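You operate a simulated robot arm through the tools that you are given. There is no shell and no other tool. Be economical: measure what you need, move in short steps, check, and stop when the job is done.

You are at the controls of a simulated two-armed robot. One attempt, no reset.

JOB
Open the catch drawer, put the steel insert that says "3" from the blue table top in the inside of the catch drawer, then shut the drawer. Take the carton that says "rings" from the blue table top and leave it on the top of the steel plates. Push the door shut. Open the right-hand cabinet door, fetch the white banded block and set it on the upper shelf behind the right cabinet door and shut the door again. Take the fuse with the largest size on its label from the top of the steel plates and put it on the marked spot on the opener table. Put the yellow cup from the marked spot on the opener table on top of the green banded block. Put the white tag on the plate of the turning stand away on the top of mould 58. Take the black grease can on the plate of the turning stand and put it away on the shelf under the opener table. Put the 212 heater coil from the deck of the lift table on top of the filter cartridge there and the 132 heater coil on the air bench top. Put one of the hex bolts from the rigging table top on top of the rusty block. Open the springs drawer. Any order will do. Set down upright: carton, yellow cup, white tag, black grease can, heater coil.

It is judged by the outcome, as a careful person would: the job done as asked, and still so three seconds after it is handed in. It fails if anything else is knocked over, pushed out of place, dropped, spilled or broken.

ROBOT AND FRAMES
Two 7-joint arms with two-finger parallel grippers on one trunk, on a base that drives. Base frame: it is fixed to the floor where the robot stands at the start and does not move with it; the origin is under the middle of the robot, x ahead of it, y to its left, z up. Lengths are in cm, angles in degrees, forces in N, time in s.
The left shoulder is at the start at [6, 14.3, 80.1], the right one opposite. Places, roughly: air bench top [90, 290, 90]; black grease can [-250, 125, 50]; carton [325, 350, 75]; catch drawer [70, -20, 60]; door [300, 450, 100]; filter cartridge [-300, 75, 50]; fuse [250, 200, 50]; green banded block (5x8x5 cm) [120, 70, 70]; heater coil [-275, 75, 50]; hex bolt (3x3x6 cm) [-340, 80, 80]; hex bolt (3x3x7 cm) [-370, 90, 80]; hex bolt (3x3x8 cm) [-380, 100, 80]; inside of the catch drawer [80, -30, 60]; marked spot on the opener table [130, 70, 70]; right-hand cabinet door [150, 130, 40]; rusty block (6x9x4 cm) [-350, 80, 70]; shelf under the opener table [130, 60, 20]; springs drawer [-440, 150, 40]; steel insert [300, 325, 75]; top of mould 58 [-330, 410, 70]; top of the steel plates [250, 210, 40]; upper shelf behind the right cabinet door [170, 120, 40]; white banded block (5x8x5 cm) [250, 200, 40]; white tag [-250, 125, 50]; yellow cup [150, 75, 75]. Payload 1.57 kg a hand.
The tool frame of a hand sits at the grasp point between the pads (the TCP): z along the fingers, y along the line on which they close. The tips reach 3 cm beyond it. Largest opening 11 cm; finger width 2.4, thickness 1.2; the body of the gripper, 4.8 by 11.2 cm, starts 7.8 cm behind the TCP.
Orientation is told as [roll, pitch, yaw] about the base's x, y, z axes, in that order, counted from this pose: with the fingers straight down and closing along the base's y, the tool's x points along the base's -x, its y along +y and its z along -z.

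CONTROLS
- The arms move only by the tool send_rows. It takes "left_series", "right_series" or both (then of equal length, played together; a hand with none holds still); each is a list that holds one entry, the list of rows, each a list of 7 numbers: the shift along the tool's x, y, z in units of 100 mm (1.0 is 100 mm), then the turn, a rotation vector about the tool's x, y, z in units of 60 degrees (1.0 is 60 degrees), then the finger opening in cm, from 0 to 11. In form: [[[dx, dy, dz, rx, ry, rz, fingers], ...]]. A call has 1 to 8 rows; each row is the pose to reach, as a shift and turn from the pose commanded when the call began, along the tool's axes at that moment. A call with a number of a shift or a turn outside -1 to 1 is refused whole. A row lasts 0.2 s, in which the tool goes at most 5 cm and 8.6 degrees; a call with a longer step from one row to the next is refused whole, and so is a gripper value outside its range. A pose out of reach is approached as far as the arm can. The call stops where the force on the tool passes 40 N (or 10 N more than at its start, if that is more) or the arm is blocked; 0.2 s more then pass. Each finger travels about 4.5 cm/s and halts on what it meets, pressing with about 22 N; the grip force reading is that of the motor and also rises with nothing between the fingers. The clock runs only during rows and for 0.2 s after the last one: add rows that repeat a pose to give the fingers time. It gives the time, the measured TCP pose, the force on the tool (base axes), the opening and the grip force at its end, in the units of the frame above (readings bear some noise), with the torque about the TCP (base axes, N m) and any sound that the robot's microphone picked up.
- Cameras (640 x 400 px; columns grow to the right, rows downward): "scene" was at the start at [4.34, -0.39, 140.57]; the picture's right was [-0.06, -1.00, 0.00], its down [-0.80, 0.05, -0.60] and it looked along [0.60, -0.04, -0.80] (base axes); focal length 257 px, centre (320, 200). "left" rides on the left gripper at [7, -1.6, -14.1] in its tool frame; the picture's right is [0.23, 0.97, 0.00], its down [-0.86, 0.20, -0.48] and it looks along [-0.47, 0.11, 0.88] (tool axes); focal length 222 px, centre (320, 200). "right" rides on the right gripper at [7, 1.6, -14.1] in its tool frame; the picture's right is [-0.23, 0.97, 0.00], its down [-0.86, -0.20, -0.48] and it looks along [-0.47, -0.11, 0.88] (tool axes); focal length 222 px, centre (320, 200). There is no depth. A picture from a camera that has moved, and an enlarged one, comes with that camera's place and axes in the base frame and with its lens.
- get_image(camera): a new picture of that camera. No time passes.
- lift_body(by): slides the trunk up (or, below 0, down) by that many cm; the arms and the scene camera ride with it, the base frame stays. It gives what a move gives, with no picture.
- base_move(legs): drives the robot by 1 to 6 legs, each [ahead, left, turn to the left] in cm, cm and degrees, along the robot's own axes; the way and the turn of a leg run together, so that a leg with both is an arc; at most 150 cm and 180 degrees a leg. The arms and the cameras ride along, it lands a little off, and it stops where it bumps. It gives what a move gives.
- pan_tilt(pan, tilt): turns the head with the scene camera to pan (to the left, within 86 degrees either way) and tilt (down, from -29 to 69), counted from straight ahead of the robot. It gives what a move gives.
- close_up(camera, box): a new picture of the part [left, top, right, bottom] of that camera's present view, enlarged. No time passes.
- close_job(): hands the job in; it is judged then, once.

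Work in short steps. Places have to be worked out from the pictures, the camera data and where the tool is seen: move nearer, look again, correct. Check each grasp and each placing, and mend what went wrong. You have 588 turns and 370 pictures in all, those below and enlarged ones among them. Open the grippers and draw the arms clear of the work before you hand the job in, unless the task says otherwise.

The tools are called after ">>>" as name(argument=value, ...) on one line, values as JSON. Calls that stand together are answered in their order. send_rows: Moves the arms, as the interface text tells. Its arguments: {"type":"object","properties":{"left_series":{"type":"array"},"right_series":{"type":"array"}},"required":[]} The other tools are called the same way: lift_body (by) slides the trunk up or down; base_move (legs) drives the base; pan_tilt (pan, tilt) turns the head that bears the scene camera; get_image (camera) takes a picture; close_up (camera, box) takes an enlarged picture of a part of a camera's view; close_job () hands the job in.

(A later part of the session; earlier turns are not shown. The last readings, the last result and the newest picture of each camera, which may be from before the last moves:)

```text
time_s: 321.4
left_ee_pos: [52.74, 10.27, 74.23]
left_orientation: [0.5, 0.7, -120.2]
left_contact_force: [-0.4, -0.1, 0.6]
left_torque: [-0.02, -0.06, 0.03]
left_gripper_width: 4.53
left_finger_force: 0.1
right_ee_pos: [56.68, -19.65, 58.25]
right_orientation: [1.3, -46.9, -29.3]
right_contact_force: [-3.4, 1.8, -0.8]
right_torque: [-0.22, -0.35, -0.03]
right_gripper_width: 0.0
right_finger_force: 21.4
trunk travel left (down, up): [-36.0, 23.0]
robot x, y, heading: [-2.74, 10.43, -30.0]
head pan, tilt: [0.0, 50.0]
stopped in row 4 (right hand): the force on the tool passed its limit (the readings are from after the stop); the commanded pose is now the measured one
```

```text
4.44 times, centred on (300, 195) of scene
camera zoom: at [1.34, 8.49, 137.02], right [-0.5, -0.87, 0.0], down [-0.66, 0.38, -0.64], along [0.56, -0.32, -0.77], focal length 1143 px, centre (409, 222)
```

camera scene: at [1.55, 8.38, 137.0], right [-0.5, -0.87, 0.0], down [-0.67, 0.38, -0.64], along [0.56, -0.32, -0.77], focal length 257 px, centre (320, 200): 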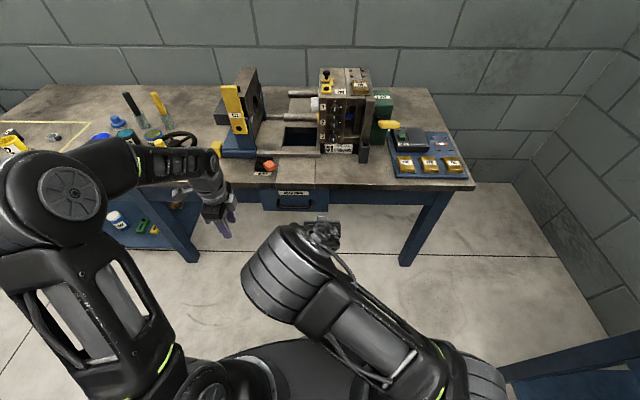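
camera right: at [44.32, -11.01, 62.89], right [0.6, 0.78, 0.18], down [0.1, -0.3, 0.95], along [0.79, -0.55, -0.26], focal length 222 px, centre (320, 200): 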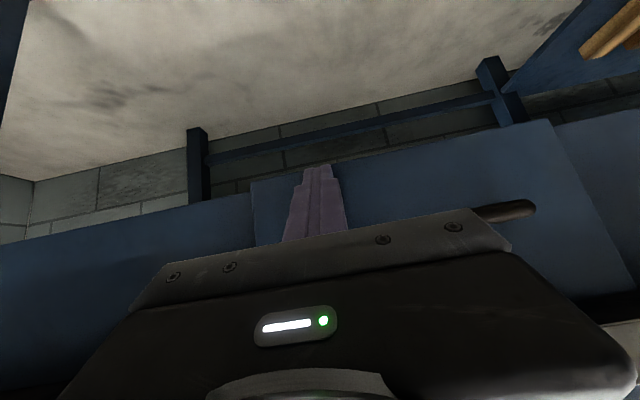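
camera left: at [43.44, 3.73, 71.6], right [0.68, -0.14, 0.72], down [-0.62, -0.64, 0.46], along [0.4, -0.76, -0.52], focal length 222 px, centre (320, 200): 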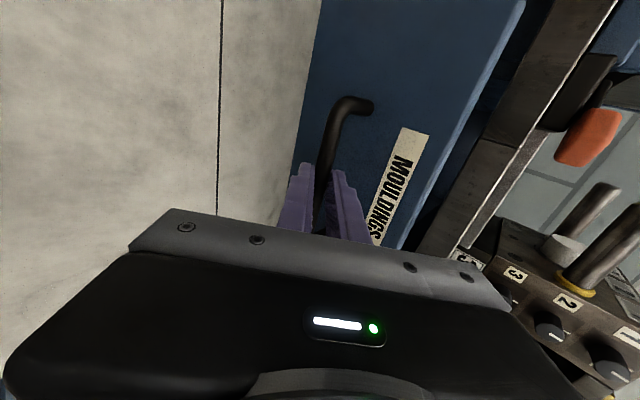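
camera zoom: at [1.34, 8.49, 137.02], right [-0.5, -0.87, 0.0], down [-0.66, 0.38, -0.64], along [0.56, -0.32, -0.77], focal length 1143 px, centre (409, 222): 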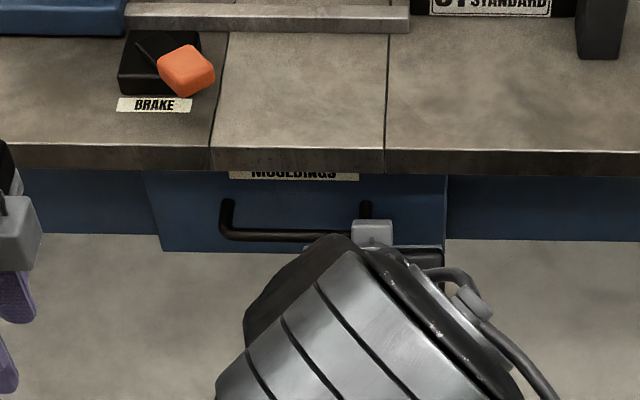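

The drawer is shut (label tucked under the table edge as at the start). Withdraw and restore the right hand.

>>> base_move(legs=[[-18, 0, 0]])

>>> lift_body(by=18)

>>> send_rows(left_series=[[[0, 0, 0, 0, 0, -0.14, 4], [0, 0, 0, 0, 0, -0.28, 4], [0, 0, 0, 0, 0, -0.42, 4], [0, 0, 0, 0, 0, -0.56, 4], [0, 0, 0, 0, 0, -0.7, 4], [0, 0, 0, 0, 0, -0.84, 4], [0, 0, 0, 0, 0, -0.98, 4]]], right_series=[[[0, -0.1, 0, 0, 0.13, 0, 4], [0, -0.2, 0, 0, 0.26, 0, 4], [0, -0.35, 0, 0, 0.39, 0, 4], [0, -0.5, 0, 0, 0.52, 0, 4], [0, -0.65, 0, 0, 0.65, 0, 4], [0, -0.8, 0, 0, 0.78, 0, 4], [0, -1.0, 0, 0, 0.78, 0, 4]]])

>>> get_image(camera="scene")

```text
time_s: 322.9
left_ee_pos: [37.53, 19.08, 74.18]
left_orientation: [0.5, 0.5, -120.1]
left_contact_force: [-0.3, 0.6, -0.2]
left_torque: [-0.01, -0.05, 0.01]
left_gripper_width: 4.5
left_finger_force: 0.1
right_ee_pos: [41.44, -11.17, 58.28]
right_orientation: [1.2, -47.0, -29.7]
right_contact_force: [0.0, 0.2, -0.3]
right_torque: [-0.01, 0.01, -0.02]
right_gripper_width: 0.01
right_finger_force: 21.1
trunk travel left (down, up): [-36.0, 23.0]
robot x, y, heading: [-17.86, 19.31, -29.9]
head pan, tilt: [0.0, 50.0]
```

```text
time_s: 324.9
left_ee_pos: [37.62, 18.99, 92.14]
left_orientation: [0.5, 0.6, -120.2]
left_contact_force: [0.6, 0.4, -0.4]
left_torque: [0.0, 0.01, 0.02]
left_gripper_width: 4.5
left_finger_force: 0.0
right_ee_pos: [41.4, -11.12, 76.2]
right_orientation: [1.2, -47.0, -29.7]
right_contact_force: [0.6, 0.0, 0.5]
right_torque: [0.01, -0.03, 0.02]
right_gripper_width: 0.0
right_finger_force: 20.8
trunk travel left (down, up): [-54.0, 5.0]
robot x, y, heading: [-17.99, 19.22, -29.8]
head pan, tilt: [0.0, 50.0]
```

```text
time_s: 326.5
left_ee_pos: [37.56, 18.96, 92.01]
left_orientation: [0.8, -0.1, -61.3]
left_contact_force: [-0.2, 0.0, -0.5]
left_torque: [0.02, 0.0, -0.02]
left_gripper_width: 4.0
left_finger_force: 0.1
right_ee_pos: [36.53, -19.95, 76.06]
right_orientation: [0.8, -0.1, -28.8]
right_contact_force: [0.1, -0.3, -0.4]
right_torque: [-0.02, -0.01, 0.0]
right_gripper_width: 4.01
right_finger_force: 0.0
trunk travel left (down, up): [-54.0, 5.0]
robot x, y, heading: [-18.12, 20.09, -29.6]
head pan, tilt: [0.0, 50.0]
```

```text
193 pictures are left
camera scene: at [-13.94, 17.22, 155.0], right [-0.5, -0.87, 0.0], down [-0.66, 0.38, -0.64], along [0.56, -0.32, -0.77], focal length 257 px, centre (320, 200)
```

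scene: 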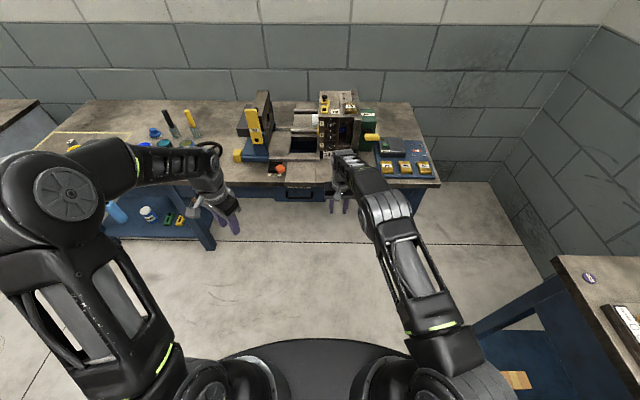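

Drawer shut, arms clear. Finish the left yaw and turn around toward the other side of the hall.

>>> send_rows(left_series=[[[0, 0, 0, 0, 0, -0.14, 4], [0, 0, 0, 0, 0, -0.28, 4], [0, 0, 0, 0, 0, -0.42, 4], [0, 0, 0, 0, 0, -0.52, 4]]])

>>> base_move(legs=[[-10, 0, 150], [0, 0, 60]])

>>> pan_tilt(pan=0, tilt=18)

>>> get_image(camera="scene")

>>> pan_tilt(pan=-55, tilt=18)

>>> get_image(camera="scene")

```text
time_s: 327.5
left_ee_pos: [37.42, 18.94, 92.02]
left_orientation: [0.6, -0.5, -30.1]
left_contact_force: [0.1, 0.8, 0.5]
left_torque: [0.0, 0.03, 0.02]
left_gripper_width: 4.01
left_finger_force: 0.1
right_ee_pos: [36.62, -20.02, 76.14]
right_orientation: [0.8, -0.3, -28.8]
right_contact_force: [0.9, 0.1, 1.0]
right_torque: [0.01, 0.02, 0.01]
right_gripper_width: 4.0
right_finger_force: 0.2
trunk travel left (down, up): [-54.0, 5.0]
robot x, y, heading: [-18.0, 19.76, -29.8]
head pan, tilt: [0.0, 50.0]
```

```text
time_s: 336.6
left_ee_pos: [-73.06, -10.36, 92.06]
left_orientation: [0.6, -0.5, 176.7]
left_contact_force: [1.3, 0.7, 0.4]
left_torque: [0.0, 0.0, -0.05]
left_gripper_width: 4.01
left_finger_force: 0.1
right_ee_pos: [-89.74, 24.88, 76.13]
right_orientation: [0.8, -0.2, 178.1]
right_contact_force: [-0.4, -0.4, -0.1]
right_torque: [0.0, -0.01, -0.04]
right_gripper_width: 4.02
right_finger_force: 0.0
trunk travel left (down, up): [-54.0, 5.0]
robot x, y, heading: [-23.37, 14.29, 177.4]
head pan, tilt: [0.0, 50.0]
cut short: leg 1
```

```text
time_s: 337.6
left_ee_pos: [-72.97, -10.33, 92.04]
left_orientation: [0.7, -0.4, 176.7]
left_contact_force: [-0.5, -0.7, -0.1]
left_torque: [-0.01, 0.03, -0.03]
left_gripper_width: 3.99
left_finger_force: 0.0
right_ee_pos: [-89.86, 24.87, 75.99]
right_orientation: [0.8, -0.2, 178.1]
right_contact_force: [0.0, -0.4, 0.3]
right_torque: [0.02, -0.01, -0.01]
right_gripper_width: 4.0
right_finger_force: 0.1
trunk travel left (down, up): [-54.0, 5.0]
robot x, y, heading: [-23.53, 13.9, 177.0]
head pan, tilt: [0.0, 18.0]
```

```text
192 pictures are left
camera scene: at [-29.69, 14.72, 159.87], right [0.05, 1.0, 0.0], down [0.31, -0.02, -0.95], along [-0.95, 0.05, -0.31], focal length 257 px, centre (320, 200)
```

scene: 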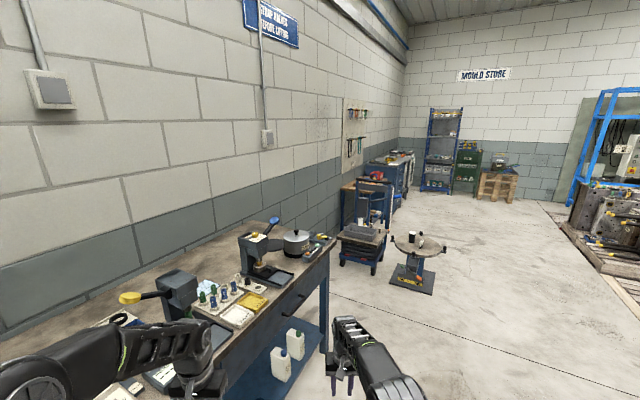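

```text
time_s: 338.9
left_ee_pos: [-73.0, -10.3, 92.04]
left_orientation: [0.6, -0.6, 176.7]
left_contact_force: [-0.4, -0.3, 0.0]
left_torque: [0.0, -0.01, -0.02]
left_gripper_width: 3.96
left_finger_force: 0.1
right_ee_pos: [-89.77, 24.94, 76.04]
right_orientation: [0.8, -0.3, 178.1]
right_contact_force: [0.9, -0.9, 0.2]
right_torque: [0.0, 0.02, 0.01]
right_gripper_width: 3.98
right_finger_force: 0.0
trunk travel left (down, up): [-54.0, 5.0]
robot x, y, heading: [-23.37, 14.0, 176.9]
head pan, tilt: [-55.0, 18.0]
```

```text
191 pictures are left
camera scene: at [-25.32, 22.14, 159.88], right [0.85, 0.53, 0.0], down [0.16, -0.26, -0.95], along [-0.5, 0.81, -0.31], focal length 257 px, centre (320, 200)
```

scene: 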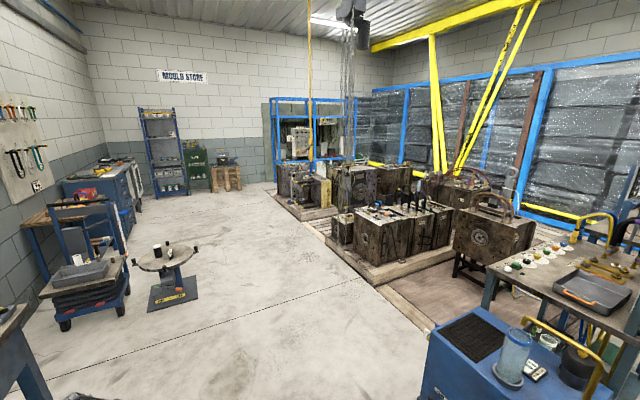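

A leg was cut short; I check around the left hand near the bench for anything disturbed.

>>> pan_tilt(pan=25, tilt=45)

>>> get_image(camera="scene")

>>> get_image(camera="left")

```text
time_s: 340.4
left_ee_pos: [-73.17, -10.25, 92.05]
left_orientation: [0.6, -0.5, 176.6]
left_contact_force: [-0.8, -0.2, 0.2]
left_torque: [-0.02, -0.03, -0.03]
left_gripper_width: 4.02
left_finger_force: 0.2
right_ee_pos: [-89.81, 24.91, 76.15]
right_orientation: [0.9, -0.2, 178.0]
right_contact_force: [-1.0, 0.3, -0.6]
right_torque: [-0.01, 0.0, -0.03]
right_gripper_width: 4.01
right_finger_force: 0.1
trunk travel left (down, up): [-54.0, 5.0]
robot x, y, heading: [-23.09, 14.38, 177.4]
head pan, tilt: [25.0, 45.0]
```

```text
190 pictures are left
camera scene: at [-27.91, 11.19, 155.69], right [-0.37, 0.93, 0.0], down [0.66, 0.26, -0.71], along [-0.66, -0.26, -0.71], focal length 257 px, centre (320, 200)
```

scene: 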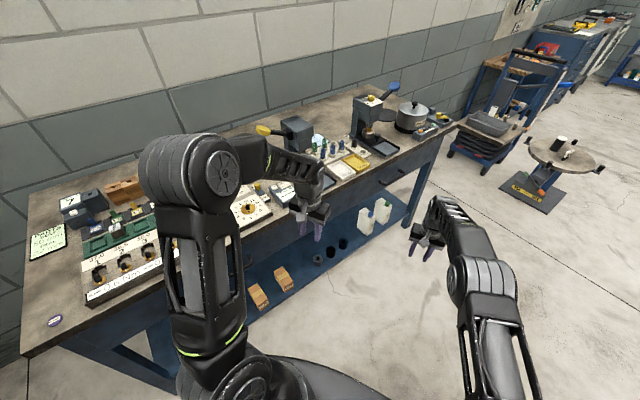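

```text
189 pictures are left
camera left: at [-65.86, -9.06, 106.18], right [0.17, -0.99, 0.01], down [-0.86, -0.15, 0.49], along [-0.48, -0.09, -0.87], focal length 222 px, centre (320, 200)
```

left: 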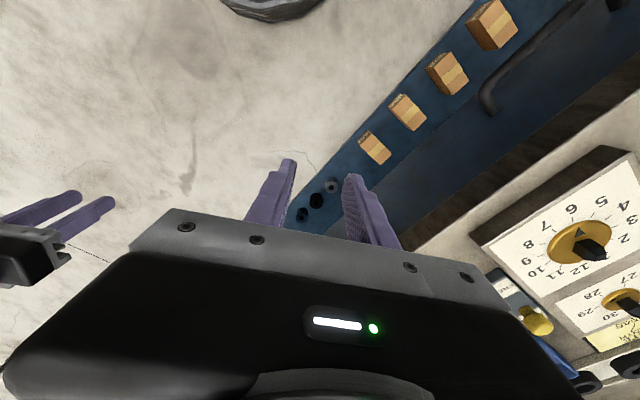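

Nothing disturbed. Move right away from the bench, then forward toward the turning stand.

>>> base_move(legs=[[0, -50, 0], [110, 0, 3]])

>>> pan_tilt(pan=0, tilt=30)

>>> get_image(camera="scene")

```text
time_s: 343.0
left_ee_pos: [-71.6, 33.07, 92.17]
left_orientation: [0.5, -0.6, 176.5]
left_contact_force: [0.1, -0.9, -0.5]
left_torque: [0.05, -0.01, 0.0]
left_gripper_width: 4.02
left_finger_force: 0.0
right_ee_pos: [-88.32, 68.29, 75.95]
right_orientation: [0.8, -0.1, 178.1]
right_contact_force: [0.2, -0.4, -1.0]
right_torque: [0.03, 0.0, 0.01]
right_gripper_width: 4.0
right_finger_force: 0.0
trunk travel left (down, up): [-54.0, 5.0]
robot x, y, heading: [-21.68, 57.66, 176.8]
head pan, tilt: [25.0, 45.0]
stopped in leg 1: the robot was blocked; the commanded pose is now the measured one
```

```text
time_s: 343.9
left_ee_pos: [-71.44, 33.24, 92.12]
left_orientation: [0.5, -0.5, 176.5]
left_contact_force: [-0.4, 0.1, 0.4]
left_torque: [-0.01, -0.04, -0.01]
left_gripper_width: 4.0
left_finger_force: 0.1
right_ee_pos: [-88.27, 68.31, 76.02]
right_orientation: [0.8, -0.1, 178.0]
right_contact_force: [0.4, 1.1, 0.3]
right_torque: [0.0, -0.01, -0.03]
right_gripper_width: 3.99
right_finger_force: 0.0
trunk travel left (down, up): [-54.0, 5.0]
robot x, y, heading: [-21.82, 57.45, 177.0]
head pan, tilt: [0.0, 30.0]
```

```text
188 pictures are left
camera scene: at [-27.85, 58.0, 157.94], right [0.05, 1.0, 0.0], down [0.5, -0.03, -0.87], along [-0.86, 0.05, -0.5], focal length 257 px, centre (320, 200)
```

scene: 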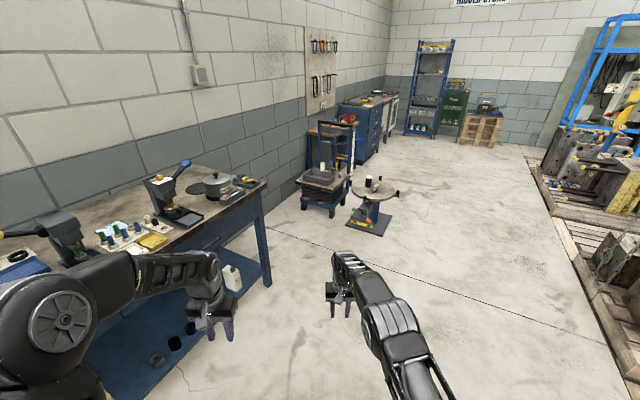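

Blocked on the right – probably the grey bin. I look there.

>>> pan_tilt(pan=-86, tilt=60)

>>> get_image(camera="scene")

```text
time_s: 345.5
left_ee_pos: [-71.44, 33.1, 92.04]
left_orientation: [0.5, -0.4, 176.5]
left_contact_force: [0.2, 0.7, 0.4]
left_torque: [0.02, 0.02, 0.0]
left_gripper_width: 4.01
left_finger_force: 0.0
right_ee_pos: [-88.09, 68.28, 76.07]
right_orientation: [0.8, -0.2, 178.0]
right_contact_force: [0.7, -0.2, -0.9]
right_torque: [-0.01, 0.02, -0.01]
right_gripper_width: 4.0
right_finger_force: 0.0
trunk travel left (down, up): [-54.0, 5.0]
robot x, y, heading: [-21.71, 57.52, 176.7]
head pan, tilt: [-85.9, 60.0]
```

```text
187 pictures are left
camera scene: at [-18.95, 64.19, 153.74], right [1.0, 0.02, 0.0], down [0.02, -0.87, -0.5], along [-0.01, 0.5, -0.87], focal length 257 px, centre (320, 200)
```

scene: 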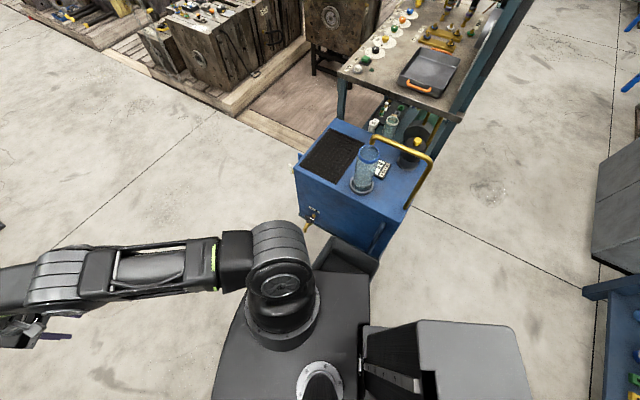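

The base just touches the bin, which stands where it was. Step away 6 cm and drive forward.

>>> base_move(legs=[[0, 6, 0], [105, -8, 0]])

>>> pan_tilt(pan=0, tilt=35)

>>> get_image(camera="scene")

```text
time_s: 351.5
left_ee_pos: [-175.84, 40.65, 92.05]
left_orientation: [0.5, -0.4, 176.6]
left_contact_force: [0.2, -0.3, -0.3]
left_torque: [-0.01, 0.01, 0.0]
left_gripper_width: 4.03
left_finger_force: 0.0
right_ee_pos: [-192.78, 75.69, 75.96]
right_orientation: [0.8, -0.1, 178.1]
right_contact_force: [-0.2, -1.1, 0.1]
right_torque: [-0.03, -0.07, -0.01]
right_gripper_width: 3.96
right_finger_force: 0.1
trunk travel left (down, up): [-54.0, 5.0]
robot x, y, heading: [-126.08, 65.2, 177.3]
head pan, tilt: [-85.9, 60.0]
```

```text
time_s: 353.1
left_ee_pos: [-175.95, 40.72, 92.21]
left_orientation: [0.6, -0.5, 176.6]
left_contact_force: [0.6, -0.4, 0.2]
left_torque: [-0.02, 0.01, -0.01]
left_gripper_width: 3.99
left_finger_force: 0.0
right_ee_pos: [-192.74, 75.84, 76.03]
right_orientation: [0.9, -0.2, 178.0]
right_contact_force: [-0.1, 1.1, 0.3]
right_torque: [0.0, 0.0, -0.01]
right_gripper_width: 3.99
right_finger_force: 0.1
trunk travel left (down, up): [-54.0, 5.0]
robot x, y, heading: [-126.14, 64.98, 177.1]
head pan, tilt: [0.0, 35.0]
```

```text
186 pictures are left
camera scene: at [-132.09, 65.55, 157.16], right [0.05, 1.0, 0.0], down [0.57, -0.03, -0.82], along [-0.82, 0.04, -0.57], focal length 257 px, centre (320, 200)
```

scene: 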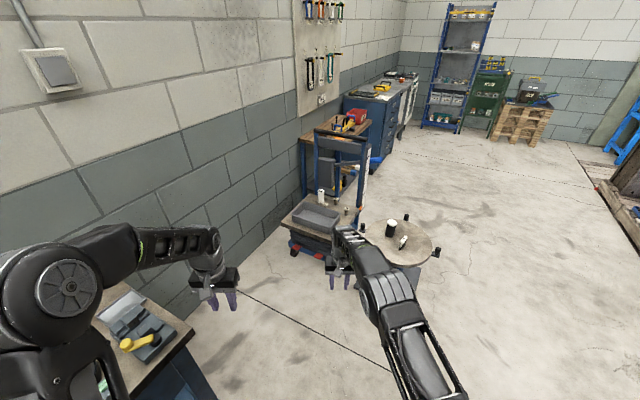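

Zoom on the turning stand and lift table.

>>> close_up(camera="scene", box=[270, 170, 450, 290])

>>> close_up(camera="scene", box=[300, 60, 440, 180])

```text
3.33 times, centred on (360, 230) of scene
camera zoom: at [-132.09, 65.55, 157.16], right [0.05, 1.0, 0.0], down [0.57, -0.03, -0.82], along [-0.82, 0.04, -0.57], focal length 857 px, centre (187, 100)
```

zoom: 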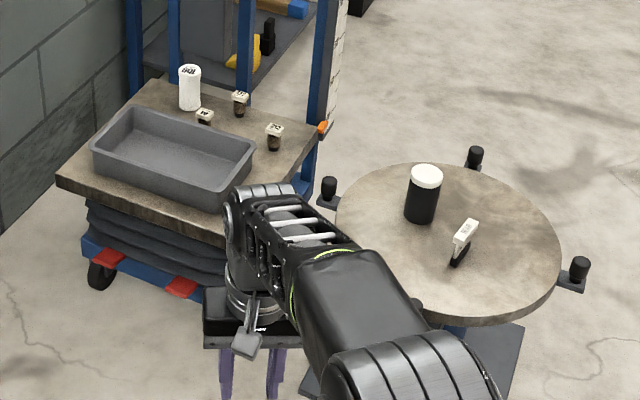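

```text
3.33 times, centred on (370, 120) of scene
camera zoom: at [-132.09, 65.55, 157.16], right [0.05, 1.0, 0.0], down [0.57, -0.03, -0.82], along [-0.82, 0.04, -0.57], focal length 857 px, centre (153, 467)
```

zoom: 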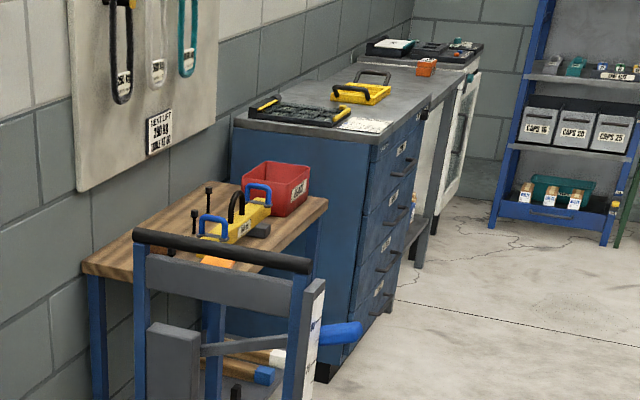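

Layout clear. Retract and raise the right hand, then drive to about (-216, 62) facing the lift table.

>>> send_rows(right_series=[[[0.3, 0, -0.3, 0, 0, 0, 6], [0.6, 0, -0.6, 0, 0, 0, 6], [0.9, 0, -0.9, 0, 0, 0, 6], [1.0, 0, -1.0, 0, 0, 0, 6]]])

>>> send_rows(right_series=[[[0.3, -0.2, -0.1, 0, 0, 0, 6], [0.6, -0.4, -0.2, 0, 0, 0, 6], [0.9, -0.6, -0.3, 0, 0, 0, 6], [1.0, -0.8, -0.3, 0, 0, 0, 6]]])

>>> base_move(legs=[[76, 3, 2.5]])

>>> pan_tilt(pan=-10, tilt=50)

>>> get_image(camera="scene")

```text
time_s: 354.1
left_ee_pos: [-176.0, 40.49, 91.97]
left_orientation: [0.5, -0.5, 176.7]
left_contact_force: [-0.2, 0.1, -0.2]
left_torque: [0.01, 0.02, 0.01]
left_gripper_width: 4.01
left_finger_force: 0.0
right_ee_pos: [-182.66, 75.54, 86.09]
right_orientation: [0.8, -0.2, 178.1]
right_contact_force: [0.7, -0.6, -0.2]
right_torque: [0.05, -0.01, -0.01]
right_gripper_width: 6.01
right_finger_force: 0.1
trunk travel left (down, up): [-54.0, 5.0]
robot x, y, heading: [-126.23, 65.08, 177.0]
head pan, tilt: [0.0, 35.0]
```

```text
time_s: 355.1
left_ee_pos: [-175.88, 40.68, 92.21]
left_orientation: [0.5, -0.5, 176.6]
left_contact_force: [-0.3, 0.0, 0.6]
left_torque: [0.02, -0.02, 0.01]
left_gripper_width: 4.02
left_finger_force: 0.1
right_ee_pos: [-172.53, 83.29, 88.92]
right_orientation: [0.8, -0.2, 178.1]
right_contact_force: [-0.1, 1.0, -0.6]
right_torque: [0.02, 0.02, -0.01]
right_gripper_width: 6.01
right_finger_force: 0.1
trunk travel left (down, up): [-54.0, 5.0]
robot x, y, heading: [-126.4, 65.29, 176.9]
head pan, tilt: [0.0, 35.0]
```

```text
time_s: 359.2
left_ee_pos: [-251.26, 38.02, 92.02]
left_orientation: [0.6, -0.5, 179.0]
left_contact_force: [0.2, 0.2, 0.5]
left_torque: [0.0, -0.02, 0.02]
left_gripper_width: 3.98
left_finger_force: 0.1
right_ee_pos: [-249.59, 80.79, 88.8]
right_orientation: [0.9, -0.2, -179.6]
right_contact_force: [-0.6, 0.6, -0.3]
right_torque: [-0.04, -0.01, 0.0]
right_gripper_width: 5.98
right_finger_force: 0.0
trunk travel left (down, up): [-54.0, 5.0]
robot x, y, heading: [-203.11, 64.57, 179.1]
head pan, tilt: [0.0, 35.0]
```

```text
time_s: 359.9
left_ee_pos: [-251.24, 38.01, 92.1]
left_orientation: [0.6, -0.6, 178.9]
left_contact_force: [0.4, -0.2, -0.9]
left_torque: [-0.01, -0.01, 0.02]
left_gripper_width: 3.99
left_finger_force: 0.0
right_ee_pos: [-249.59, 80.72, 88.89]
right_orientation: [0.9, -0.1, -179.6]
right_contact_force: [0.5, -0.2, 0.0]
right_torque: [-0.01, 0.0, -0.01]
right_gripper_width: 5.99
right_finger_force: 0.1
trunk travel left (down, up): [-54.0, 5.0]
robot x, y, heading: [-202.62, 64.45, 179.3]
head pan, tilt: [-10.0, 50.0]
```

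```text
183 pictures are left
camera scene: at [-207.18, 65.99, 155.0], right [0.18, 0.98, 0.0], down [0.75, -0.14, -0.64], along [-0.63, 0.12, -0.77], focal length 257 px, centre (320, 200)
```

scene: 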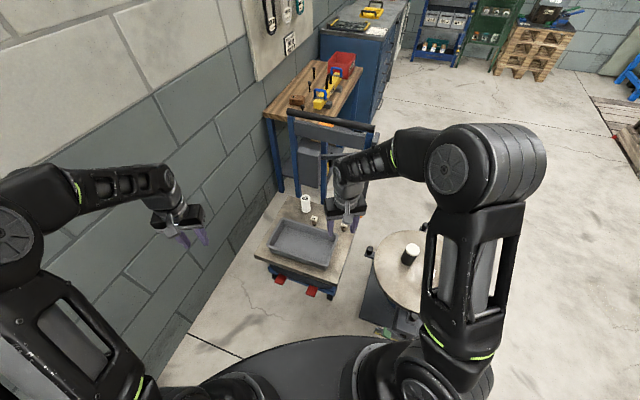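

Zoom on the lift table items; also the right wrist camera.

>>> close_up(camera="scene", box=[240, 170, 440, 310])

>>> get_image(camera="right")

```text
2.86 times, centred on (340, 240) of scene
camera zoom: at [-207.18, 65.99, 155.0], right [0.18, 0.98, 0.0], down [0.75, -0.14, -0.64], along [-0.63, 0.12, -0.77], focal length 735 px, centre (263, 86)
```

zoom: 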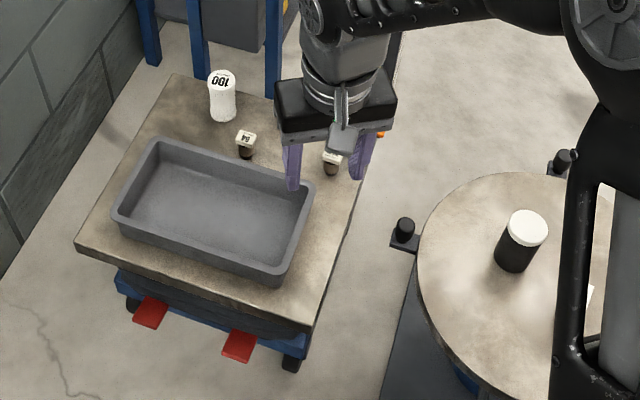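

```text
181 pictures are left
camera right: at [-242.42, 79.47, 103.03], right [-0.22, -0.98, 0.01], down [-0.85, 0.2, 0.48], along [-0.47, 0.09, -0.88], focal length 222 px, centre (320, 200)
```

right: 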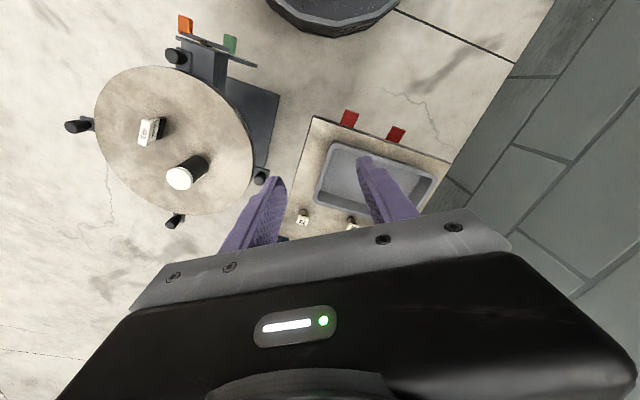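

Drive 12 forward, lower the trunk 15, and look with the right wrist camera.

>>> base_move(legs=[[12, 0, 0.5]])

>>> lift_body(by=-12)

>>> get_image(camera="right")

>>> close_up(camera="right", box=[230, 110, 430, 250])

```text
time_s: 361.2
left_ee_pos: [-263.16, 37.87, 92.05]
left_orientation: [0.5, -0.3, 179.4]
left_contact_force: [-0.5, 0.4, -0.7]
left_torque: [0.01, 0.02, 0.0]
left_gripper_width: 4.02
left_finger_force: 0.0
right_ee_pos: [-261.88, 80.56, 88.85]
right_orientation: [0.8, -0.1, -179.2]
right_contact_force: [-0.1, 0.5, -0.6]
right_torque: [-0.02, -0.06, -0.01]
right_gripper_width: 6.0
right_finger_force: 0.1
trunk travel left (down, up): [-54.0, 5.0]
robot x, y, heading: [-214.66, 64.64, 179.9]
head pan, tilt: [-10.0, 50.0]
```

```text
time_s: 362.7
left_ee_pos: [-262.98, 37.65, 80.09]
left_orientation: [0.4, -0.5, 179.3]
left_contact_force: [1.0, -0.7, -0.1]
left_torque: [-0.03, 0.03, 0.01]
left_gripper_width: 3.96
left_finger_force: 0.1
right_ee_pos: [-261.66, 80.36, 76.8]
right_orientation: [0.9, -0.2, -179.2]
right_contact_force: [0.3, 0.0, -0.7]
right_torque: [-0.04, 0.01, 0.01]
right_gripper_width: 5.99
right_finger_force: 0.0
trunk travel left (down, up): [-42.0, 17.0]
robot x, y, heading: [-214.97, 64.46, 179.4]
head pan, tilt: [-10.0, 50.0]
```

```text
180 pictures are left
camera right: at [-254.58, 79.24, 91.04], right [-0.21, -0.98, 0.01], down [-0.86, 0.19, 0.48], along [-0.47, 0.09, -0.88], focal length 222 px, centre (320, 200)
```

right: 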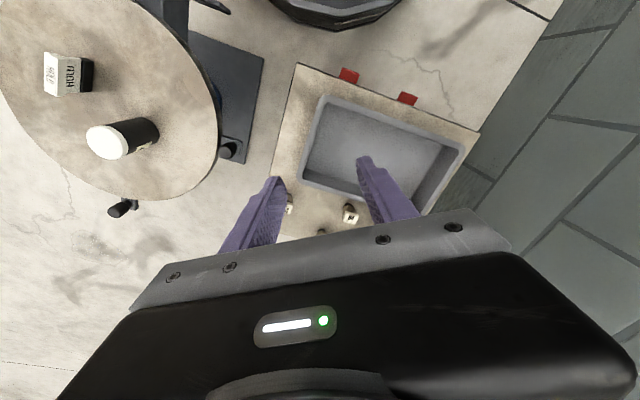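

```text
2.86 times, centred on (330, 180) of right
camera zoom: at [-254.58, 79.24, 91.04], right [-0.21, -0.98, 0.01], down [-0.86, 0.19, 0.48], along [-0.47, 0.09, -0.88], focal length 635 px, centre (291, 257)
```

zoom: 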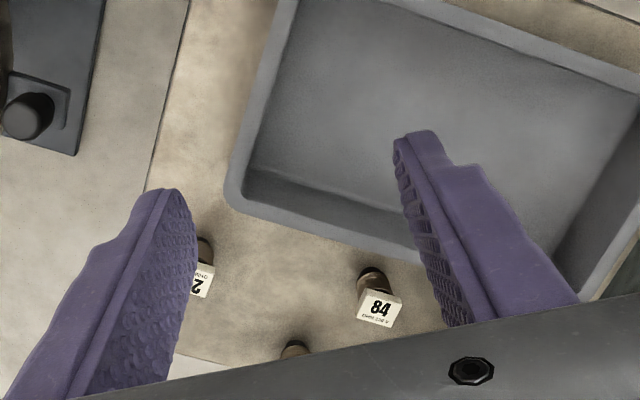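

Move the right hand 9 forward to read all labels.

>>> send_rows(right_series=[[[-0.3, -0.05, 0, 0, 0, 0, 6], [-0.6, -0.1, 0, 0, 0, 0, 6], [-0.9, -0.1, 0, 0, 0, 0, 6], [-0.9, -0.1, 0, 0, 0, 0, 6]]])

>>> get_image(camera="right")

>>> close_up(camera="right", box=[230, 110, 430, 250])

>>> close_up(camera="scene", box=[240, 150, 440, 290])

```text
time_s: 363.7
left_ee_pos: [-263.06, 37.75, 80.12]
left_orientation: [0.5, -0.6, 179.2]
left_contact_force: [0.0, 0.5, 0.5]
left_torque: [-0.02, 0.05, -0.02]
left_gripper_width: 3.98
left_finger_force: 0.1
right_ee_pos: [-270.84, 81.47, 76.89]
right_orientation: [0.8, -0.2, -179.2]
right_contact_force: [0.4, 0.1, 0.2]
right_torque: [0.02, -0.01, -0.02]
right_gripper_width: 6.03
right_finger_force: 0.0
trunk travel left (down, up): [-42.0, 17.0]
robot x, y, heading: [-214.61, 64.85, 180.0]
head pan, tilt: [-10.0, 50.0]
```

```text
178 pictures are left
camera right: at [-263.63, 80.27, 91.07], right [-0.21, -0.98, 0.01], down [-0.86, 0.19, 0.48], along [-0.47, 0.09, -0.88], focal length 222 px, centre (320, 200)
```

right: 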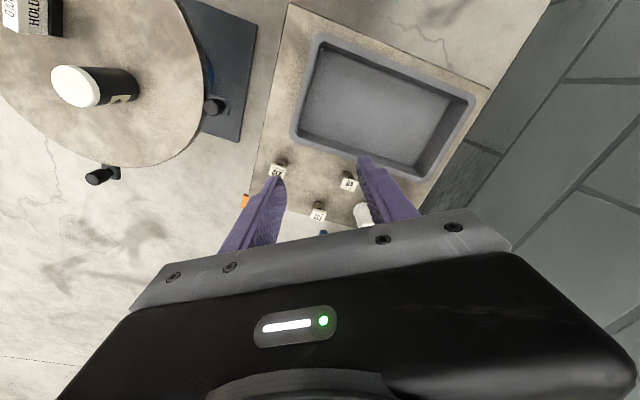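

```text
2.86 times, centred on (330, 180) of right
camera zoom: at [-263.63, 80.27, 91.07], right [-0.21, -0.98, 0.01], down [-0.86, 0.19, 0.48], along [-0.47, 0.09, -0.88], focal length 635 px, centre (291, 257)
```

zoom: 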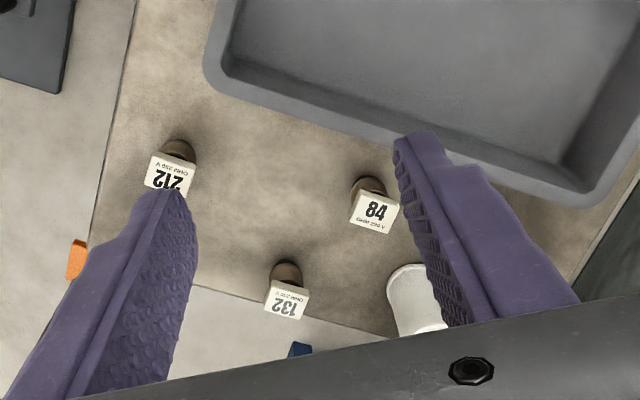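

```text
2.86 times, centred on (340, 220) of scene
camera zoom: at [-219.23, 66.06, 142.99], right [0.18, 0.98, 0.0], down [0.75, -0.14, -0.64], along [-0.63, 0.11, -0.77], focal length 735 px, centre (263, 143)
```

zoom: 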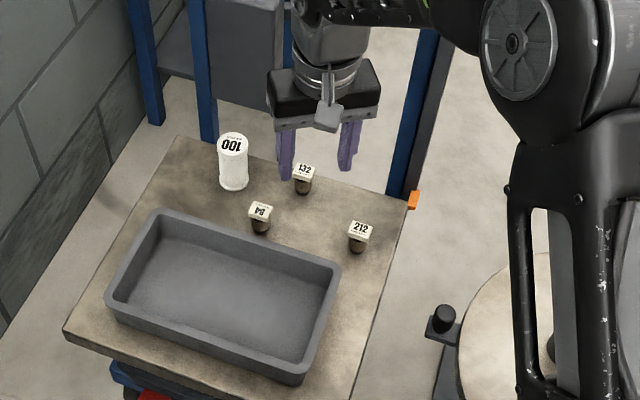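

Labels read: 212 at (-278.3, 91.7), 132 at (-291, 85.6), filter top at (-292.8, 73.9, 53.5), deck ≈ z 43. I move 6 forward, lower the trunk 12 and tilt the right hand 30° forward for reach.

>>> send_rows(right_series=[[[0, -0.1, 0, 0, -0.125, 0, 6], [0, -0.2, 0, 0, -0.25, 0, 6], [0, -0.3, 0, 0, -0.375, 0, 6], [0, -0.4, 0, 0, -0.5, 0, 6], [0, -0.5, 0, 0, -0.5, 0, 6]]])

>>> base_move(legs=[[5.5, 0, 0]])

>>> lift_body(by=-12)

>>> get_image(camera="right")

>>> get_image(camera="scene")

```text
time_s: 364.9
left_ee_pos: [-263.11, 37.8, 80.23]
left_orientation: [0.5, -0.6, 179.3]
left_contact_force: [1.2, -0.2, 0.2]
left_torque: [0.02, -0.01, 0.0]
left_gripper_width: 3.99
left_finger_force: 0.0
right_ee_pos: [-270.69, 86.37, 76.86]
right_orientation: [0.9, -30.3, -179.6]
right_contact_force: [0.2, 0.0, -0.3]
right_torque: [-0.03, -0.02, 0.0]
right_gripper_width: 6.03
right_finger_force: 0.1
trunk travel left (down, up): [-42.0, 17.0]
robot x, y, heading: [-214.74, 64.5, 179.9]
head pan, tilt: [-10.0, 50.0]
```

```text
time_s: 365.8
left_ee_pos: [-268.68, 37.65, 80.08]
left_orientation: [0.5, -0.4, 179.5]
left_contact_force: [0.1, -0.7, 0.0]
left_torque: [-0.01, -0.02, 0.01]
left_gripper_width: 3.99
left_finger_force: 0.1
right_ee_pos: [-276.44, 86.17, 76.81]
right_orientation: [0.8, -30.1, -179.5]
right_contact_force: [-0.7, -0.7, 0.4]
right_torque: [-0.03, -0.03, 0.01]
right_gripper_width: 6.01
right_finger_force: 0.0
trunk travel left (down, up): [-42.0, 17.0]
robot x, y, heading: [-220.34, 64.77, 180.1]
head pan, tilt: [-10.0, 50.0]
```

```text
time_s: 367.3
left_ee_pos: [-268.6, 37.74, 68.14]
left_orientation: [0.5, -0.5, 179.4]
left_contact_force: [0.3, 0.9, -0.3]
left_torque: [-0.02, 0.01, -0.02]
left_gripper_width: 4.01
left_finger_force: 0.1
right_ee_pos: [-276.38, 86.18, 64.8]
right_orientation: [0.9, -30.2, -179.6]
right_contact_force: [0.6, -0.4, 0.2]
right_torque: [0.01, 0.04, -0.03]
right_gripper_width: 5.98
right_finger_force: 0.0
trunk travel left (down, up): [-30.0, 29.0]
robot x, y, heading: [-219.89, 64.3, 179.9]
head pan, tilt: [-10.0, 50.0]
```

```text
175 pictures are left
camera right: at [-263.15, 85.06, 73.6], right [-0.18, -0.98, 0.13], down [-0.5, 0.2, 0.84], along [-0.85, 0.09, -0.53], focal length 222 px, centre (320, 200)
```

right: 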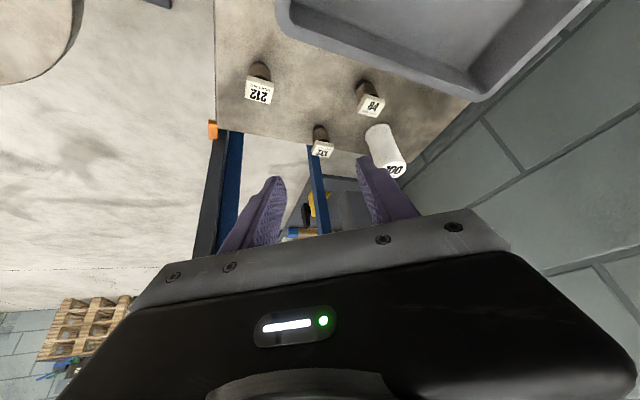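

```text
174 pictures are left
camera scene: at [-224.81, 66.07, 131.0], right [0.18, 0.98, 0.0], down [0.75, -0.13, -0.64], along [-0.63, 0.11, -0.77], focal length 257 px, centre (320, 200)
```

scene: 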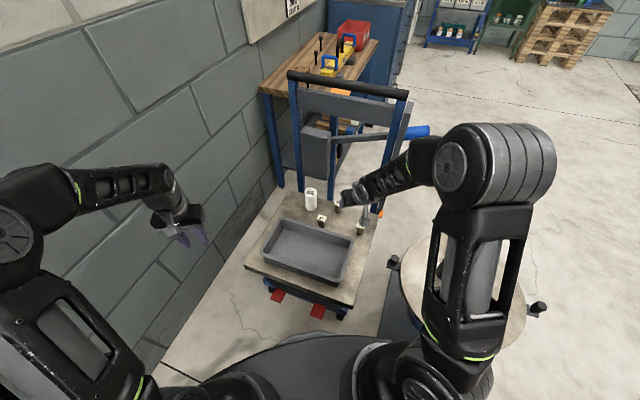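

Both cameras agree. Move the right hand above the 212 coil.

>>> send_rows(right_series=[[[0.1, -0.2, 0.2, 0, 0, 0, 7], [0.2, -0.4, 0.4, 0, 0, 0, 7], [0.28, -0.58, 0.6, 0, 0, 0, 7], [0.36, -0.58, 0.85, 0, 0, 0, 7], [0.36, -0.58, 0.85, 0, 0, 0, 7]]])

>>> get_image(camera="right")

>>> close_up(camera="scene", box=[280, 150, 440, 260])

```text
time_s: 368.5
left_ee_pos: [-268.6, 37.66, 68.07]
left_orientation: [0.5, -0.5, 179.4]
left_contact_force: [-0.6, 0.0, -0.5]
left_torque: [0.03, -0.02, -0.03]
left_gripper_width: 4.01
left_finger_force: 0.0
right_ee_pos: [-277.83, 91.99, 55.59]
right_orientation: [0.9, -30.2, -179.6]
right_contact_force: [0.6, -0.8, -0.1]
right_torque: [0.0, -0.02, 0.01]
right_gripper_width: 7.0
right_finger_force: 0.0
trunk travel left (down, up): [-30.0, 29.0]
robot x, y, heading: [-220.14, 64.56, 179.7]
head pan, tilt: [-10.0, 50.0]
```

```text
173 pictures are left
camera right: at [-264.58, 90.76, 64.37], right [-0.18, -0.98, 0.13], down [-0.5, 0.2, 0.84], along [-0.85, 0.09, -0.53], focal length 222 px, centre (320, 200)
```

right: 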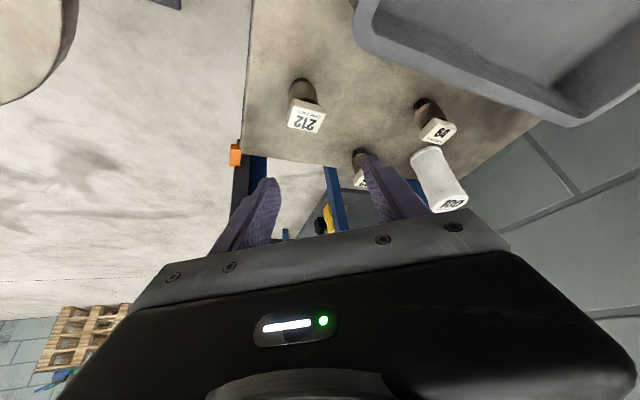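

```text
3.64 times, centred on (360, 205) of scene
camera zoom: at [-224.84, 66.07, 130.99], right [0.18, 0.98, 0.0], down [0.75, -0.13, -0.64], along [-0.63, 0.11, -0.77], focal length 935 px, centre (174, 182)
```

zoom: 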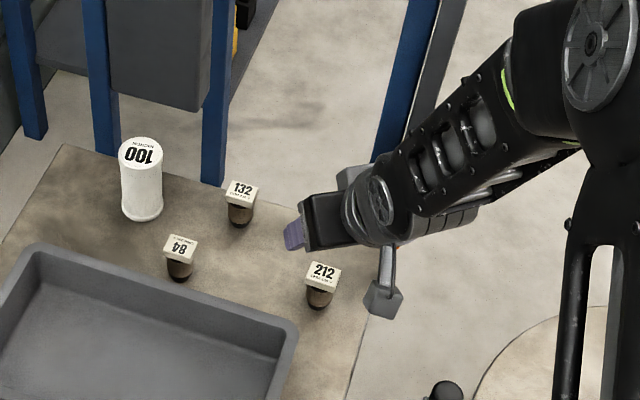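

Aligned over 212. Lower 9 and check before closing.

>>> send_rows(right_series=[[[0.15, 0.0, 0.25, 0, 0, 0, 7], [0.3, 0.0, 0.5, 0, 0, 0, 7], [0.42, 0.0, 0.72, 0, 0, 0, 7], [0.42, 0.0, 0.72, 0, 0, 0, 7]]])

>>> get_image(camera="right")

>>> close_up(camera="scene", box=[300, 160, 420, 250])

```text
time_s: 369.5
left_ee_pos: [-268.62, 37.7, 68.13]
left_orientation: [0.5, -0.4, 179.3]
left_contact_force: [-0.1, 0.7, 0.3]
left_torque: [0.0, 0.01, 0.03]
left_gripper_width: 3.99
left_finger_force: 0.0
right_ee_pos: [-277.8, 91.84, 47.15]
right_orientation: [0.9, -30.2, -179.4]
right_contact_force: [0.1, 0.4, 0.8]
right_torque: [-0.01, 0.0, -0.02]
right_gripper_width: 6.97
right_finger_force: 0.1
trunk travel left (down, up): [-30.0, 29.0]
robot x, y, heading: [-220.24, 64.43, 179.9]
head pan, tilt: [-10.0, 50.0]
```

```text
171 pictures are left
camera right: at [-264.47, 90.6, 56.03], right [-0.18, -0.98, 0.13], down [-0.5, 0.2, 0.84], along [-0.85, 0.09, -0.53], focal length 222 px, centre (320, 200)
```

right: 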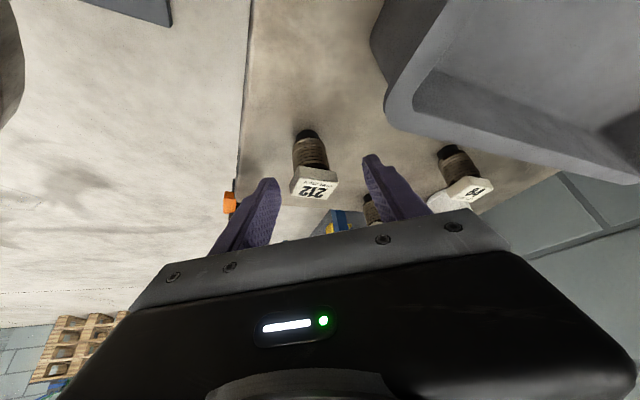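

```text
4.44 times, centred on (360, 205) of scene
camera zoom: at [-224.84, 66.07, 130.99], right [0.18, 0.98, 0.0], down [0.75, -0.13, -0.64], along [-0.63, 0.11, -0.77], focal length 1143 px, centre (142, 178)
```

zoom: 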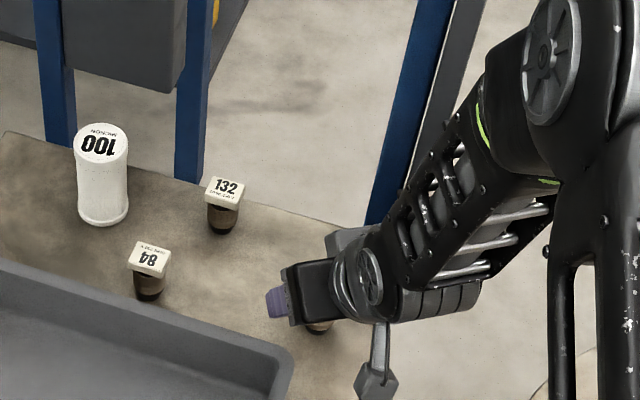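

Coil is between the fingers. Close and lift.

>>> send_rows(right_series=[[[0.03, 0, 0.05, 0, 0, 0, 6], [0.03, 0, 0.05, 0, 0, 0, 4], [0.03, 0, 0.05, 0, 0, 0, 2], [0.03, 0, 0.05, 0, 0, 0, 1], [0.03, 0, 0.05, 0, 0, 0, 1]]])

>>> send_rows(right_series=[[[-0.13, 0, -0.22, 0, 0, 0, 1], [-0.26, 0, -0.44, 0, 0, 0, 1], [-0.39, 0, -0.67, 0, 0, 0, 1], [-0.52, 0, -0.9, 0, 0, 0, 1]]])

>>> get_image(camera="right")

```text
time_s: 370.7
left_ee_pos: [-268.57, 37.67, 68.15]
left_orientation: [0.6, -0.6, 179.4]
left_contact_force: [-0.5, 0.3, -1.1]
left_torque: [-0.01, -0.02, 0.0]
left_gripper_width: 4.01
left_finger_force: 0.0
right_ee_pos: [-277.69, 91.76, 46.66]
right_orientation: [0.9, -30.3, -179.5]
right_contact_force: [-0.9, 0.1, 0.2]
right_torque: [0.06, -0.01, 0.0]
right_gripper_width: 4.26
right_finger_force: 21.8
trunk travel left (down, up): [-30.0, 29.0]
robot x, y, heading: [-220.01, 64.68, 179.8]
head pan, tilt: [-10.0, 50.0]
```

```text
time_s: 371.7
left_ee_pos: [-268.54, 37.66, 68.03]
left_orientation: [0.4, -0.4, 179.4]
left_contact_force: [0.5, 0.0, -0.1]
left_torque: [-0.01, 0.02, -0.02]
left_gripper_width: 3.98
left_finger_force: 0.0
right_ee_pos: [-277.65, 91.96, 57.0]
right_orientation: [1.0, -30.1, -179.6]
right_contact_force: [0.0, 0.7, -1.1]
right_torque: [0.0, -0.04, 0.01]
right_gripper_width: 4.22
right_finger_force: 21.9
trunk travel left (down, up): [-30.0, 29.0]
robot x, y, heading: [-220.14, 64.37, 180.0]
head pan, tilt: [-10.0, 50.0]
```

```text
169 pictures are left
camera right: at [-264.32, 90.69, 65.93], right [-0.18, -0.98, 0.13], down [-0.5, 0.2, 0.84], along [-0.85, 0.09, -0.53], focal length 222 px, centre (320, 200)
```

right: 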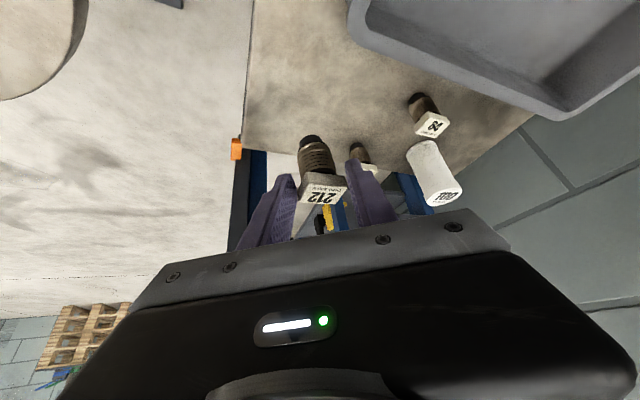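

Held by its label plate. Move toward the filter in two steps, rising slightly.

>>> send_rows(right_series=[[[-0.15, 0.1, -0.1, 0, 0, 0, 1], [-0.35, 0.35, -0.1, 0, 0, 0, 1], [-0.55, 0.6, 0.05, 0, 0, 0, 1], [-0.74, 0.86, 0.15, 0, 0, 0, 1]]])

>>> get_image(camera="right")

>>> close_up(camera="scene", box=[280, 150, 420, 250])

```text
time_s: 372.7
left_ee_pos: [-268.64, 37.73, 68.06]
left_orientation: [0.5, -0.5, 179.4]
left_contact_force: [-0.2, 0.2, 0.2]
left_torque: [-0.03, 0.01, -0.01]
left_gripper_width: 3.99
left_finger_force: 0.1
right_ee_pos: [-284.54, 83.13, 59.41]
right_orientation: [0.8, -30.1, -179.5]
right_contact_force: [0.6, -0.1, -2.1]
right_torque: [0.01, 0.0, 0.0]
right_gripper_width: 4.23
right_finger_force: 22.1
trunk travel left (down, up): [-30.0, 29.0]
robot x, y, heading: [-220.21, 64.72, 179.8]
head pan, tilt: [-10.0, 50.0]
```

```text
168 pictures are left
camera right: at [-271.3, 81.98, 68.14], right [-0.18, -0.98, 0.13], down [-0.5, 0.2, 0.84], along [-0.85, 0.09, -0.53], focal length 222 px, centre (320, 200)
```

right: 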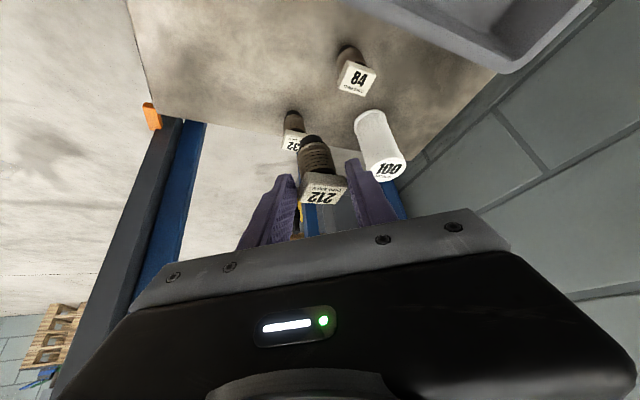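

```text
4.00 times, centred on (350, 200) of scene
camera zoom: at [-224.85, 66.07, 130.99], right [0.18, 0.98, 0.0], down [0.75, -0.14, -0.64], along [-0.63, 0.11, -0.77], focal length 1028 px, centre (200, 200)
```

zoom: 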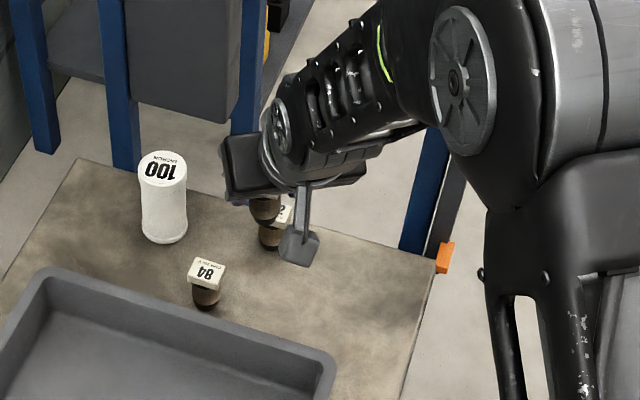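

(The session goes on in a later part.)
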